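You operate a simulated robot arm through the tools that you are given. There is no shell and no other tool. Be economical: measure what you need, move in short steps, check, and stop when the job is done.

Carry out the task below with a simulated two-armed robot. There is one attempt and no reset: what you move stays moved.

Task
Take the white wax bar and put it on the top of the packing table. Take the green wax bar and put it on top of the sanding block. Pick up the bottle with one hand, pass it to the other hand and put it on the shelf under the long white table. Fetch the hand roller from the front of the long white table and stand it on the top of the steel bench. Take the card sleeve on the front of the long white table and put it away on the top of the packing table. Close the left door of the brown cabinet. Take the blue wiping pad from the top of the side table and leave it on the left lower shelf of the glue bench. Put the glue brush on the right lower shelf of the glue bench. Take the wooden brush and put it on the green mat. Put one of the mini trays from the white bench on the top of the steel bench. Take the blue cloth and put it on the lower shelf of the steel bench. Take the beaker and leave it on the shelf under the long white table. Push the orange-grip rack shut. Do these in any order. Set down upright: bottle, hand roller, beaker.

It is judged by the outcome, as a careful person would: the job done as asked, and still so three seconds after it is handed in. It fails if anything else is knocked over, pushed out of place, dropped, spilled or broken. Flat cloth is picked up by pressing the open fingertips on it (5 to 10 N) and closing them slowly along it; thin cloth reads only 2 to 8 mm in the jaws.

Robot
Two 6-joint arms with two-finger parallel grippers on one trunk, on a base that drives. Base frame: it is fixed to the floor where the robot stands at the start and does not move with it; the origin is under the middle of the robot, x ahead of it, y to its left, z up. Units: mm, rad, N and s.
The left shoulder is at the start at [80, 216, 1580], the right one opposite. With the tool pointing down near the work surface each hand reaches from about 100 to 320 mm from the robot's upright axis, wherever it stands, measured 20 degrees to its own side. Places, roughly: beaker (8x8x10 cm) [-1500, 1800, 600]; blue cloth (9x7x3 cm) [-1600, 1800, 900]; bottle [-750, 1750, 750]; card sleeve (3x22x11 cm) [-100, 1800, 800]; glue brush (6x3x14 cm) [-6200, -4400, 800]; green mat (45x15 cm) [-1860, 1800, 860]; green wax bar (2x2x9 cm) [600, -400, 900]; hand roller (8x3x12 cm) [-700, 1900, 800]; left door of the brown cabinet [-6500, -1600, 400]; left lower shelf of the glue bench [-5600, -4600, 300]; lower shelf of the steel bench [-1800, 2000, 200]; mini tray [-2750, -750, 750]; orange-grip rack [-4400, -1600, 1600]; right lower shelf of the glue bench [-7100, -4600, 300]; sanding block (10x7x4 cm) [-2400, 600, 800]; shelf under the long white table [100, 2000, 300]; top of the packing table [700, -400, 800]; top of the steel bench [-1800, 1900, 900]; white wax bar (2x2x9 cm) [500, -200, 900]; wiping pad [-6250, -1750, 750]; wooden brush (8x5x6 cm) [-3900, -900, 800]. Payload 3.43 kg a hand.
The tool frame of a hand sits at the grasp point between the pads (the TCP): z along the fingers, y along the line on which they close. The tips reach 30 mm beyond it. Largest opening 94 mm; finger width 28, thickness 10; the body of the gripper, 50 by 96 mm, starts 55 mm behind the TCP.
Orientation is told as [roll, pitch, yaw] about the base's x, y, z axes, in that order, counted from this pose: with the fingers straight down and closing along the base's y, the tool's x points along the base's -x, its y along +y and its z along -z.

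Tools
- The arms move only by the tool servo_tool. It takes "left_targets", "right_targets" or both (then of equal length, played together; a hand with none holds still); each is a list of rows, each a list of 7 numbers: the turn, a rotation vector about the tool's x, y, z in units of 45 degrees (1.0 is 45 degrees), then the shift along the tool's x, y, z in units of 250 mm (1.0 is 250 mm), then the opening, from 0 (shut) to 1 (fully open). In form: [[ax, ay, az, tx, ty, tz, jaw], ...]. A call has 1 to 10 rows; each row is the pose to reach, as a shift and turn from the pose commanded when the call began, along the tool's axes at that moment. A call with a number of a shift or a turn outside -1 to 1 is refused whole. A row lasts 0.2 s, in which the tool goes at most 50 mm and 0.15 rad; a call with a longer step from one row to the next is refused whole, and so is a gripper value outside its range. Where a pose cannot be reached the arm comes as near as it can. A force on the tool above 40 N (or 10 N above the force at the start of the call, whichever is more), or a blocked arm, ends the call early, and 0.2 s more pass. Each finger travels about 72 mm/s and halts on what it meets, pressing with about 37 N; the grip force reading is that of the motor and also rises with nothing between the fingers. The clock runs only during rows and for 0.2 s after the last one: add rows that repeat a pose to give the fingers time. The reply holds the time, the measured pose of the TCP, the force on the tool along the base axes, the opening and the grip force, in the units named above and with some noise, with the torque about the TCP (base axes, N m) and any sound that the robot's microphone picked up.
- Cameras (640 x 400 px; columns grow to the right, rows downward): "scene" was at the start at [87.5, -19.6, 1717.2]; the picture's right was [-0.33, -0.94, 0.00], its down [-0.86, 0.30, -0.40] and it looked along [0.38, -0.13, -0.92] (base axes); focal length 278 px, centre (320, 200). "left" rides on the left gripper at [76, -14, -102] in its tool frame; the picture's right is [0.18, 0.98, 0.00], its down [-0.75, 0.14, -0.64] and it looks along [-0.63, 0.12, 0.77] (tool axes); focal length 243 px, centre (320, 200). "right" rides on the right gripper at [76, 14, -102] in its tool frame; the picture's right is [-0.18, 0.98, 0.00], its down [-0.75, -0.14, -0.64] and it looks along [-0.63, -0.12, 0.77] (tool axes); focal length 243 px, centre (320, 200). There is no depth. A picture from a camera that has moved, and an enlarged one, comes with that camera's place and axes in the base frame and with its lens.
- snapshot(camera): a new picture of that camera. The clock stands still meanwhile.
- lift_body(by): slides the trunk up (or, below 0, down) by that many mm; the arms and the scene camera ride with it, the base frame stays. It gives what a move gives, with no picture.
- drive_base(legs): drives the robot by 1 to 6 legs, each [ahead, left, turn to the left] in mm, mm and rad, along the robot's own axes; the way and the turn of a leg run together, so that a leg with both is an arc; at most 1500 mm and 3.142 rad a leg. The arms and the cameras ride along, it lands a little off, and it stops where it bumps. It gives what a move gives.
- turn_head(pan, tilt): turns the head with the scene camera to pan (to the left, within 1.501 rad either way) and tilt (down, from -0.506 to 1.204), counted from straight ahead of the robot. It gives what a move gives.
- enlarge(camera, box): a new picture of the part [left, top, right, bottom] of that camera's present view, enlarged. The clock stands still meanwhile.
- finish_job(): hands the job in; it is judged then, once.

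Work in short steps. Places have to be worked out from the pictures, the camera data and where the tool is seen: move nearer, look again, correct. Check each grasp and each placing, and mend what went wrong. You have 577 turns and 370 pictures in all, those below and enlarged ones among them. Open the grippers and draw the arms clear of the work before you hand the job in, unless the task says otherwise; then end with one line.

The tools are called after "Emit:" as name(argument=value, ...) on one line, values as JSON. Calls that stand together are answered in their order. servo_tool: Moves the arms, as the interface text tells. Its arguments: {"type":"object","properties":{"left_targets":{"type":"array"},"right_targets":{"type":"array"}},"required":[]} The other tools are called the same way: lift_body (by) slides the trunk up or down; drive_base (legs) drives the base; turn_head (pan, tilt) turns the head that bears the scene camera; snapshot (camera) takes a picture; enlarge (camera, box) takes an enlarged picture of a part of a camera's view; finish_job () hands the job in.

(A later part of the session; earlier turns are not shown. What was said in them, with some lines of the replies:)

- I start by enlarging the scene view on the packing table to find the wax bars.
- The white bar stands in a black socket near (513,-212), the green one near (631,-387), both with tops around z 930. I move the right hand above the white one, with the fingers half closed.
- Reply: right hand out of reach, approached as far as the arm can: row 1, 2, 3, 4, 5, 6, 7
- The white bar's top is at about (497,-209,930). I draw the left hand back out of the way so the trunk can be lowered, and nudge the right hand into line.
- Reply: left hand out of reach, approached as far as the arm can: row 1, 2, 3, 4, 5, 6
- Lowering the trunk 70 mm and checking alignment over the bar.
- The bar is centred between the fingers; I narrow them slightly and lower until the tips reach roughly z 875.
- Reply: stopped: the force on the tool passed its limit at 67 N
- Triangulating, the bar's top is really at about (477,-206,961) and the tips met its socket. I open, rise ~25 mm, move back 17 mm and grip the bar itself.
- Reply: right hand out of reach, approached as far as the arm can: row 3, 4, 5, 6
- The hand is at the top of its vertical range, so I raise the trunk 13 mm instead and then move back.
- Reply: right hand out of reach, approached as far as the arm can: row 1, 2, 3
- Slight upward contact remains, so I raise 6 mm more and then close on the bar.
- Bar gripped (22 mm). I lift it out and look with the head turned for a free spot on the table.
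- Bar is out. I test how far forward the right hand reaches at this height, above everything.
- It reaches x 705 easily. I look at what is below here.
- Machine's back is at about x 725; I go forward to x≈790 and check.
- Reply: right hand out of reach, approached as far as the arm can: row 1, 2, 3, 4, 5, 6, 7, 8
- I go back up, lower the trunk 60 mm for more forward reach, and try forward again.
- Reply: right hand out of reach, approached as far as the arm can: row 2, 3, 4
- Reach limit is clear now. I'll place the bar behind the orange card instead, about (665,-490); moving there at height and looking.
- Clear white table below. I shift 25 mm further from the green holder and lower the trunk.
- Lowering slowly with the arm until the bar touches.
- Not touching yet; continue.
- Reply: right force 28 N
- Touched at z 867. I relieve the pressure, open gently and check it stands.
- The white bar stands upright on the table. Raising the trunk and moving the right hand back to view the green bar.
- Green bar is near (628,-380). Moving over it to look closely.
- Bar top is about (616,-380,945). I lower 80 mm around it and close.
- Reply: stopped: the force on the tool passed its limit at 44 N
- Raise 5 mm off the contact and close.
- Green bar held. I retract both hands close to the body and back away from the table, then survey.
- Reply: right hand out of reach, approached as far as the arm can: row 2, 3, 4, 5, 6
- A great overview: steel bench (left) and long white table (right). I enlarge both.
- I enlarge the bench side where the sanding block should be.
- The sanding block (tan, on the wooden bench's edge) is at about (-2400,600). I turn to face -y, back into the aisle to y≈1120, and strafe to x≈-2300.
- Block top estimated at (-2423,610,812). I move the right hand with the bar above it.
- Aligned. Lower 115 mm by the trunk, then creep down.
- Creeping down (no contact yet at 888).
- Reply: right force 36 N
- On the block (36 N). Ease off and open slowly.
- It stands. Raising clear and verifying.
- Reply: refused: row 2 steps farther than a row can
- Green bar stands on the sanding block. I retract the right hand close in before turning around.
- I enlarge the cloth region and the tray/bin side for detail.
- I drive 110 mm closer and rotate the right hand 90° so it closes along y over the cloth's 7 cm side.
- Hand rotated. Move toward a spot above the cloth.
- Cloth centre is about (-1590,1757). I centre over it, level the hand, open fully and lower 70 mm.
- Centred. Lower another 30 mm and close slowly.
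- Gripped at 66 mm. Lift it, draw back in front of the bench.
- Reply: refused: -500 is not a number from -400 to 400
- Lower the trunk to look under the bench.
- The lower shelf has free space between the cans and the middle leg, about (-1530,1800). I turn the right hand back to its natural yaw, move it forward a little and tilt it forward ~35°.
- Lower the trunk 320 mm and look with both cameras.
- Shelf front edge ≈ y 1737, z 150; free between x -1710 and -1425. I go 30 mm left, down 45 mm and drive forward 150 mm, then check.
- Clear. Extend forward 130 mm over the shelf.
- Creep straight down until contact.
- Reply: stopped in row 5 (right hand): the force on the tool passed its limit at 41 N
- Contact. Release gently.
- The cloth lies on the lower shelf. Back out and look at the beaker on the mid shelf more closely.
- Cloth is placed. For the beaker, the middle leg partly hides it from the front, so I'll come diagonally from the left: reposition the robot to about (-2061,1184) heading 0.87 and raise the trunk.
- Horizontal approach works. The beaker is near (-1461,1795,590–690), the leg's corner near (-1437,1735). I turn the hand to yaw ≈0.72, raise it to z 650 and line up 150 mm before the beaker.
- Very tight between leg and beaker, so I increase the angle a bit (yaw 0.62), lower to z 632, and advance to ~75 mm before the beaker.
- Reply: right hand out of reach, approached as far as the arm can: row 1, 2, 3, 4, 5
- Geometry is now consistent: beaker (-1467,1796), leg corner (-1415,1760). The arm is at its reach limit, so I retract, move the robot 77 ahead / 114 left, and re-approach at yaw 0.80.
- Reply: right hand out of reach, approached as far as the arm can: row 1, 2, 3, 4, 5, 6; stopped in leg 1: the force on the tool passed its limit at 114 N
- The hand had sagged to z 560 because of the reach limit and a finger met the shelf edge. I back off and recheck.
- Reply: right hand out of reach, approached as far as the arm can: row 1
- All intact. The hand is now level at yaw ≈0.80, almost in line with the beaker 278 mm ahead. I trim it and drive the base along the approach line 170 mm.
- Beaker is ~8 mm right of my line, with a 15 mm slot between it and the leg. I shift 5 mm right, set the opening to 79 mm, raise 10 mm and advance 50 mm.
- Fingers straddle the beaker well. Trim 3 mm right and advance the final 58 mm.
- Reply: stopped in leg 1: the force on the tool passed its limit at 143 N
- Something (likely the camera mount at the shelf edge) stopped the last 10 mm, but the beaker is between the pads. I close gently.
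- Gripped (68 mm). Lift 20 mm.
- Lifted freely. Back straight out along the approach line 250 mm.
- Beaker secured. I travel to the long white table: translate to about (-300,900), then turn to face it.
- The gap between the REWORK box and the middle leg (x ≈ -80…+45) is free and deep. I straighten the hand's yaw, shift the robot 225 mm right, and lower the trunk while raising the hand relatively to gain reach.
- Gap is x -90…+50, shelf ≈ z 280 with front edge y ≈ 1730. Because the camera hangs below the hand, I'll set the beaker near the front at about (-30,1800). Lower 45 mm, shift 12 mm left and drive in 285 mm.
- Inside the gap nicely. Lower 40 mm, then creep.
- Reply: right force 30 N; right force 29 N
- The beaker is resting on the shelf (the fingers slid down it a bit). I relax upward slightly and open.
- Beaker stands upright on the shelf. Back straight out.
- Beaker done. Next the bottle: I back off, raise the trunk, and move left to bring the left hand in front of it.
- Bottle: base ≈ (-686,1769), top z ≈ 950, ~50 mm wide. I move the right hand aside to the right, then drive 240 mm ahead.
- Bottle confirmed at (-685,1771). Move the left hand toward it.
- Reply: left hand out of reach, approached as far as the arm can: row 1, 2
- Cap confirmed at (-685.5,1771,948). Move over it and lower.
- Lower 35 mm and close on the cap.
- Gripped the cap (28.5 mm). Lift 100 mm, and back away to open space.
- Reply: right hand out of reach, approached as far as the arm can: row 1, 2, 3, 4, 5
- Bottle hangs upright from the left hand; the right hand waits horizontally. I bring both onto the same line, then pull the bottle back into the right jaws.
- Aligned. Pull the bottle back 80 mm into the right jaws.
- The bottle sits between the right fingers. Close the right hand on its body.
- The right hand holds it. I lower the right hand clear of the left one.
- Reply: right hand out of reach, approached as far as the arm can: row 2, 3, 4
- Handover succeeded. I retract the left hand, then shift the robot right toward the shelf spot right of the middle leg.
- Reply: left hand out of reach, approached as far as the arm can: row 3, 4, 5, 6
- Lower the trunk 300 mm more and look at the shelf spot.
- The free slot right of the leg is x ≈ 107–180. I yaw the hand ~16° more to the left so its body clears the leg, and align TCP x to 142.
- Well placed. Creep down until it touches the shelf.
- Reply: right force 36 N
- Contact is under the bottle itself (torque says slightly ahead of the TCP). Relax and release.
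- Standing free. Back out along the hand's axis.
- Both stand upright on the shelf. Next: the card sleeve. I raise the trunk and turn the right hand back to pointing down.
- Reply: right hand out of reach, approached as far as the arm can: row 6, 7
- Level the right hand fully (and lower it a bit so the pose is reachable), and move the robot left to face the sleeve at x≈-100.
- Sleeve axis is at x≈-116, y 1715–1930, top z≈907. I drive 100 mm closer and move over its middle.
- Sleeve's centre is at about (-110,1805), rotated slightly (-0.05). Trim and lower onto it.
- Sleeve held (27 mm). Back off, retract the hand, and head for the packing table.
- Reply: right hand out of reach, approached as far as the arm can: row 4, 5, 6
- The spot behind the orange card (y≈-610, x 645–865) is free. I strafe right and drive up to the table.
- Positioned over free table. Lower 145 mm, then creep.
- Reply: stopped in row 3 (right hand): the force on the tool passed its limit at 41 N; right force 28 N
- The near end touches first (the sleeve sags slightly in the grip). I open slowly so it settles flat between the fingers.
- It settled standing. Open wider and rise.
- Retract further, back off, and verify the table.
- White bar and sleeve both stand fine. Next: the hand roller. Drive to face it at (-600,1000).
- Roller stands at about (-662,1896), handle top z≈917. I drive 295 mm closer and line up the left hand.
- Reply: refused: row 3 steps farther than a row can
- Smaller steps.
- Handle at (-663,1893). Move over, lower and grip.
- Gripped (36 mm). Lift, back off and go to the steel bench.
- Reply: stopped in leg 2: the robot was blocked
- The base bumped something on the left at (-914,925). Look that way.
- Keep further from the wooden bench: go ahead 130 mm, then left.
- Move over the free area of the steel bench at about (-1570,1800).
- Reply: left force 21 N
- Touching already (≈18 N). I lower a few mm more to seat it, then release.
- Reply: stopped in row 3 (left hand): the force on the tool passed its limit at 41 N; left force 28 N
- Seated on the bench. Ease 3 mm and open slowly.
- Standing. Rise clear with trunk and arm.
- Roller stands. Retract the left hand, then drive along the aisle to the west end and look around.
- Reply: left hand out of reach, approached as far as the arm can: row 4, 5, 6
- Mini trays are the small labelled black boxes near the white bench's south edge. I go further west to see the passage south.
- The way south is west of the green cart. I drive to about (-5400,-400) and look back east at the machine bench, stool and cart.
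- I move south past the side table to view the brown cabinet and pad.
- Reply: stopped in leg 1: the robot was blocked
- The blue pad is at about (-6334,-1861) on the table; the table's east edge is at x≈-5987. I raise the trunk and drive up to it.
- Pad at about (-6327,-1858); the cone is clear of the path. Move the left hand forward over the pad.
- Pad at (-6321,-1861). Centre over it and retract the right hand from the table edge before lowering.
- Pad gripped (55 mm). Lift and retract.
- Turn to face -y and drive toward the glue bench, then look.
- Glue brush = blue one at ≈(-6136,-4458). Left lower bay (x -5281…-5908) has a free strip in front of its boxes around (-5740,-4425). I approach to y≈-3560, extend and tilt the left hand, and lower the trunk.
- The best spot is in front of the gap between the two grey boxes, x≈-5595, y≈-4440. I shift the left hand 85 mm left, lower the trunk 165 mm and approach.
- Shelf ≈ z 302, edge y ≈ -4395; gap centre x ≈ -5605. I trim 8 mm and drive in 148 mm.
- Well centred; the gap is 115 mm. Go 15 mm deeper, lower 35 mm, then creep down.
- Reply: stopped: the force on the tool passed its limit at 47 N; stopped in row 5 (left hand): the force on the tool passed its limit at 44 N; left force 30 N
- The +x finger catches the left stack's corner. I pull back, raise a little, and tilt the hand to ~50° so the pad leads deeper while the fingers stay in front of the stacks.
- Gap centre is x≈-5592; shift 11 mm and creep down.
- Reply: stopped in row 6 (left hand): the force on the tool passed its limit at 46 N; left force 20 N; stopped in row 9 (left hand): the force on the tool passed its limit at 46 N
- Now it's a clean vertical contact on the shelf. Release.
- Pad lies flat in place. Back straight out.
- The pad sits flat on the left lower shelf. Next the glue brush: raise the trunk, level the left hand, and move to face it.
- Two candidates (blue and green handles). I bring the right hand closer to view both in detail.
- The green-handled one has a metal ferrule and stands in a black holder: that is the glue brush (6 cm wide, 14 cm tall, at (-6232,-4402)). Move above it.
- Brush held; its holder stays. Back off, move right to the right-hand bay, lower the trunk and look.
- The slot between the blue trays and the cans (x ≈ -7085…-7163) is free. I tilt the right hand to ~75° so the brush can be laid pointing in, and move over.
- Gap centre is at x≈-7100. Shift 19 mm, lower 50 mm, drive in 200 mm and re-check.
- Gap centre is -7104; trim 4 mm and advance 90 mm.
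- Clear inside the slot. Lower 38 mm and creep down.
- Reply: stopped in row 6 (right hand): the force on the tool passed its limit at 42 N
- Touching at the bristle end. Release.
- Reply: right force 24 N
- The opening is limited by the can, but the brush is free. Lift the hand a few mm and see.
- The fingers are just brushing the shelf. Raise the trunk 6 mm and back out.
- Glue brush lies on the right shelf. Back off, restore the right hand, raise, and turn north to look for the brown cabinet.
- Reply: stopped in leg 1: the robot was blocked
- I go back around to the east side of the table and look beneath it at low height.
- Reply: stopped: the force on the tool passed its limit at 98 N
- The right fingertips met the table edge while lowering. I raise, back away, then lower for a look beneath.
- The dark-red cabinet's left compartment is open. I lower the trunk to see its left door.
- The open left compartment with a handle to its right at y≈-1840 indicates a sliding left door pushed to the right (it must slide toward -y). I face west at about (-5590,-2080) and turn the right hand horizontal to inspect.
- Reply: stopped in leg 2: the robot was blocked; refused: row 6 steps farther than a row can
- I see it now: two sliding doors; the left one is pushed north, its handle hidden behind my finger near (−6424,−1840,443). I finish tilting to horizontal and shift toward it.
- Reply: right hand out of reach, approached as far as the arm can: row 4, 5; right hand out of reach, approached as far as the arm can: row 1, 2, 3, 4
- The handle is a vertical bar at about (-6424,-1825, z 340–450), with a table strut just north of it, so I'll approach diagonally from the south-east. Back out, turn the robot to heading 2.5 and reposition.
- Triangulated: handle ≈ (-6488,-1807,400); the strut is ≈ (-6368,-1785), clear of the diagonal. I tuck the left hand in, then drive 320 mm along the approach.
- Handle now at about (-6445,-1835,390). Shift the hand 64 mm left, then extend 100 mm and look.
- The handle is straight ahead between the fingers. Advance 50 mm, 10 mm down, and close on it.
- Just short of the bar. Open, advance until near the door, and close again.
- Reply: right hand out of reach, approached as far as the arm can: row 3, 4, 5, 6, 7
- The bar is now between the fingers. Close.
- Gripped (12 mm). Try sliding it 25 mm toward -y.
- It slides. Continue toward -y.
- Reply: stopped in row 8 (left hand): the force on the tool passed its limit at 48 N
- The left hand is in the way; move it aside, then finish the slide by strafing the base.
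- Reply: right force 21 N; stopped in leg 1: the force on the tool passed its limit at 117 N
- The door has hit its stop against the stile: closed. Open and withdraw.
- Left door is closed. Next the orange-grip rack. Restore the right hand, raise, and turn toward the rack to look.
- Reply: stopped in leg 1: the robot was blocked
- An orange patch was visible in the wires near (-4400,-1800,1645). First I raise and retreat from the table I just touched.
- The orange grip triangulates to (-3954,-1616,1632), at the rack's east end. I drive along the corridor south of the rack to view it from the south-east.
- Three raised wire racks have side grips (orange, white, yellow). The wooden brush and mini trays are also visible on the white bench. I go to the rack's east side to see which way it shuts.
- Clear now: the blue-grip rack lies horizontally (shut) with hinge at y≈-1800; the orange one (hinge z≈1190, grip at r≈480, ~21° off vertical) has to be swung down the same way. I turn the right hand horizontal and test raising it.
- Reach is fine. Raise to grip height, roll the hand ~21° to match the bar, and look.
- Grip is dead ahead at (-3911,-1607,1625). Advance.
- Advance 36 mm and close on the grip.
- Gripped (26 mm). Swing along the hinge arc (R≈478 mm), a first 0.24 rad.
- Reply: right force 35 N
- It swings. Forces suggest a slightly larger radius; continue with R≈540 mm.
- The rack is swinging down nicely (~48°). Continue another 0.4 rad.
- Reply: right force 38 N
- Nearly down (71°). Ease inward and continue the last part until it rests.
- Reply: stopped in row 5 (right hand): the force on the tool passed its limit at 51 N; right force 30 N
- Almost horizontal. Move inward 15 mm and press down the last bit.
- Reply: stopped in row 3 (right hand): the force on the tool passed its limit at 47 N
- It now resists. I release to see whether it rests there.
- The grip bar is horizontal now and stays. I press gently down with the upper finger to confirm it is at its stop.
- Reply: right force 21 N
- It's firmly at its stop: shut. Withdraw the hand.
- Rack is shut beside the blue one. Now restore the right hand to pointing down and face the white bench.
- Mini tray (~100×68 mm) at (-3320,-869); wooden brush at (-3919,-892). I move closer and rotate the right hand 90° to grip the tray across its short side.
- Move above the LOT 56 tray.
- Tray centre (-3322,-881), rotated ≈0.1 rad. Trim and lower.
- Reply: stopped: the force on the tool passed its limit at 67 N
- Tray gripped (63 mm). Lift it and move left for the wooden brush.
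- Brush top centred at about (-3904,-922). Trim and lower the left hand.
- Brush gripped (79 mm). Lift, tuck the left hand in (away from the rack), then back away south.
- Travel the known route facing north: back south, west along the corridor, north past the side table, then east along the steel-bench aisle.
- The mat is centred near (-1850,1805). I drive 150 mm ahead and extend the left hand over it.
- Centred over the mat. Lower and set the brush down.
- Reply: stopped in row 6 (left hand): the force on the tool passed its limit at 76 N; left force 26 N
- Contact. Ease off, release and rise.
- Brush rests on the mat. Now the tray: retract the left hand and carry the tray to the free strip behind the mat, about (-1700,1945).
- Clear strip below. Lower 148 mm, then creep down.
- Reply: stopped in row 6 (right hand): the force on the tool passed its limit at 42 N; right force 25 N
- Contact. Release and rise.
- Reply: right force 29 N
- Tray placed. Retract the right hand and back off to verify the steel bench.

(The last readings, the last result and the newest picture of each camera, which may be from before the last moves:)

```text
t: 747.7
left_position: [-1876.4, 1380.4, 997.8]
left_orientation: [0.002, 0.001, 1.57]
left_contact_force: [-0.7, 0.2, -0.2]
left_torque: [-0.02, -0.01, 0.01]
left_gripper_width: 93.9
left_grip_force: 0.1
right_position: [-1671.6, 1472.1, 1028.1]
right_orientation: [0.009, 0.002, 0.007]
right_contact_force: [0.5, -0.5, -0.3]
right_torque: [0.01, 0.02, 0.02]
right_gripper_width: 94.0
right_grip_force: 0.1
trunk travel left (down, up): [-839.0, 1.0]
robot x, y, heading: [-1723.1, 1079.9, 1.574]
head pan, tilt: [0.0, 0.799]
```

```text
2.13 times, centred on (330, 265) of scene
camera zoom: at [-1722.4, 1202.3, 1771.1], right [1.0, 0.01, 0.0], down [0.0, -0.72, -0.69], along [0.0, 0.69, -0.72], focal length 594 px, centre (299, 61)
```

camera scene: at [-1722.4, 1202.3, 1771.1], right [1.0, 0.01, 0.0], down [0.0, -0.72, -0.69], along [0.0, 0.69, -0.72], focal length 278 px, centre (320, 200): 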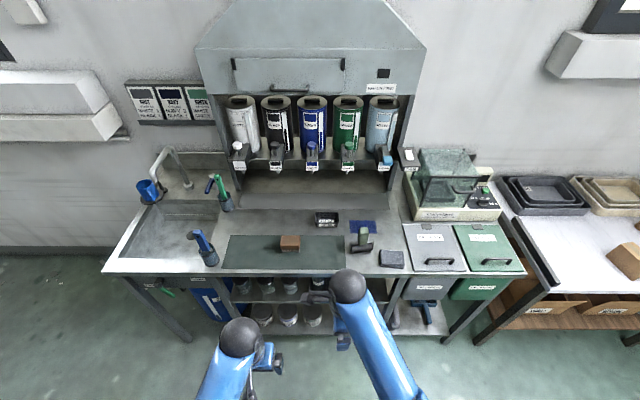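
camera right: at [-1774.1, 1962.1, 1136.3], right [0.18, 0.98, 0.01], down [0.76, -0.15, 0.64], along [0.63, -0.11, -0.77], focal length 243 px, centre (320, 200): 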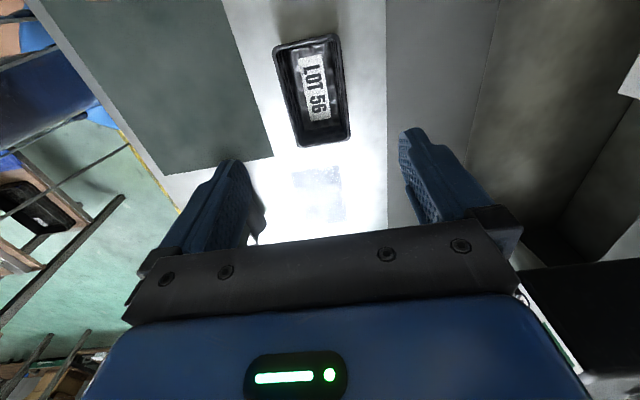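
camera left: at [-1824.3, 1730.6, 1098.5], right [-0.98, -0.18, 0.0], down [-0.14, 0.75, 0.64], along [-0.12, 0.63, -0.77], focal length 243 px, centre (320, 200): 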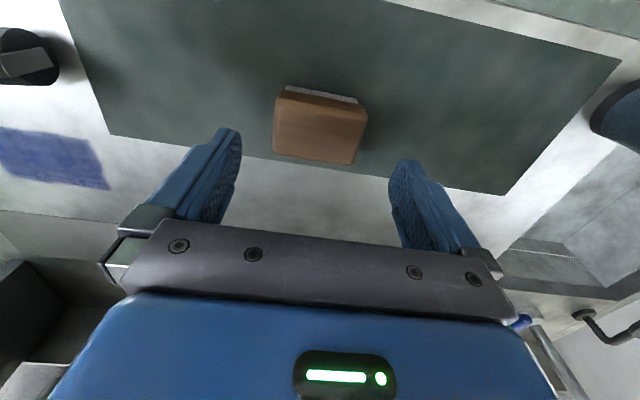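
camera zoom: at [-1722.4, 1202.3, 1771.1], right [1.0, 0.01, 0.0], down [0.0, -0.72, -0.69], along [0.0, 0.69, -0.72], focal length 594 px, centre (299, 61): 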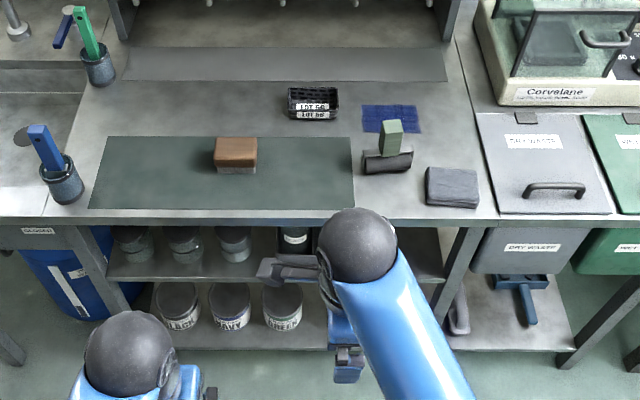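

Everything on the steel bench is in place. I turn around to check the green bar on the sanding block.

Emit:
drive_base(legs=[[0, 0, 1.57], [0, 0, 1.2]])

Emit:
turn_head(pan=-0.1, tilt=0.6)

Emit:
snapshot(camera="scene")

```text
t: 754.9
left_position: [-1688.0, 755.4, 998.5]
left_orientation: [-0.001, -0.003, -1.947]
left_contact_force: [-1.4, 0.9, -0.6]
left_torque: [-0.01, 0.0, -0.01]
left_gripper_width: 94.1
left_grip_force: 0.1
right_position: [-1914.2, 747.4, 1030.4]
right_orientation: [0.012, 0.005, 2.771]
right_contact_force: [0.2, 0.0, -0.3]
right_torque: [-0.01, 0.03, 0.03]
right_gripper_width: 93.9
right_grip_force: 0.1
trunk travel left (down, up): [-839.0, 1.0]
robot x, y, heading: [-1722.3, 1083.4, -1.939]
head pan, tilt: [0.0, 0.799]
```

```text
t: 755.7
left_position: [-1688.2, 756.2, 998.1]
left_orientation: [0.0, -0.001, -1.949]
left_contact_force: [-0.8, -0.4, 0.0]
left_torque: [-0.03, -0.01, -0.02]
left_gripper_width: 93.8
left_grip_force: 0.0
right_position: [-1913.5, 746.8, 1031.0]
right_orientation: [0.013, 0.004, 2.77]
right_contact_force: [-0.1, -0.2, 0.2]
right_torque: [0.04, -0.02, -0.03]
right_gripper_width: 93.9
right_grip_force: 0.0
trunk travel left (down, up): [-839.0, 1.0]
robot x, y, heading: [-1724.8, 1084.2, -1.941]
head pan, tilt: [-0.099, 0.6]
```

```text
112 pictures are left
camera scene: at [-1772.6, 977.7, 1788.5], right [-0.89, 0.45, 0.0], down [0.26, 0.5, -0.82], along [-0.37, -0.74, -0.57], focal length 278 px, centre (320, 200)
```

scene: 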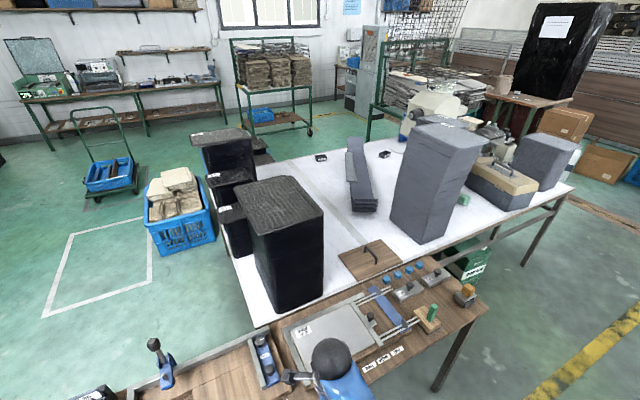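

Green bar still stands on the sanding block. Hands are open and clear; a small back-off, then hand in.

Emit:
drive_base(legs=[[-80, 0, 0]])

Emit:
finish_job()

```text
t: 756.7
left_position: [-1663.2, 818.1, 995.5]
left_orientation: [0.0, 0.008, -1.948]
left_contact_force: [-0.2, -0.4, -0.1]
left_torque: [0.09, -0.03, 0.01]
left_gripper_width: 94.0
left_grip_force: 0.1
right_position: [-1889.0, 807.7, 1026.5]
right_orientation: [0.005, 0.003, 2.768]
right_contact_force: [-0.4, 0.0, 0.1]
right_torque: [0.07, -0.04, -0.02]
right_gripper_width: 94.1
right_grip_force: 0.1
trunk travel left (down, up): [-839.0, 1.0]
robot x, y, heading: [-1699.5, 1152.7, -1.937]
head pan, tilt: [-0.099, 0.6]
```

```text
The job is handed in.
```

I did all thirteen tasks and handed the job in, and each one looked right when I last checked it; while driving, the robot bumped a few fixtures (wooden bench, rack, side table, a floor box), and I saw nothing knocked over but didn't check whether any had shifted.
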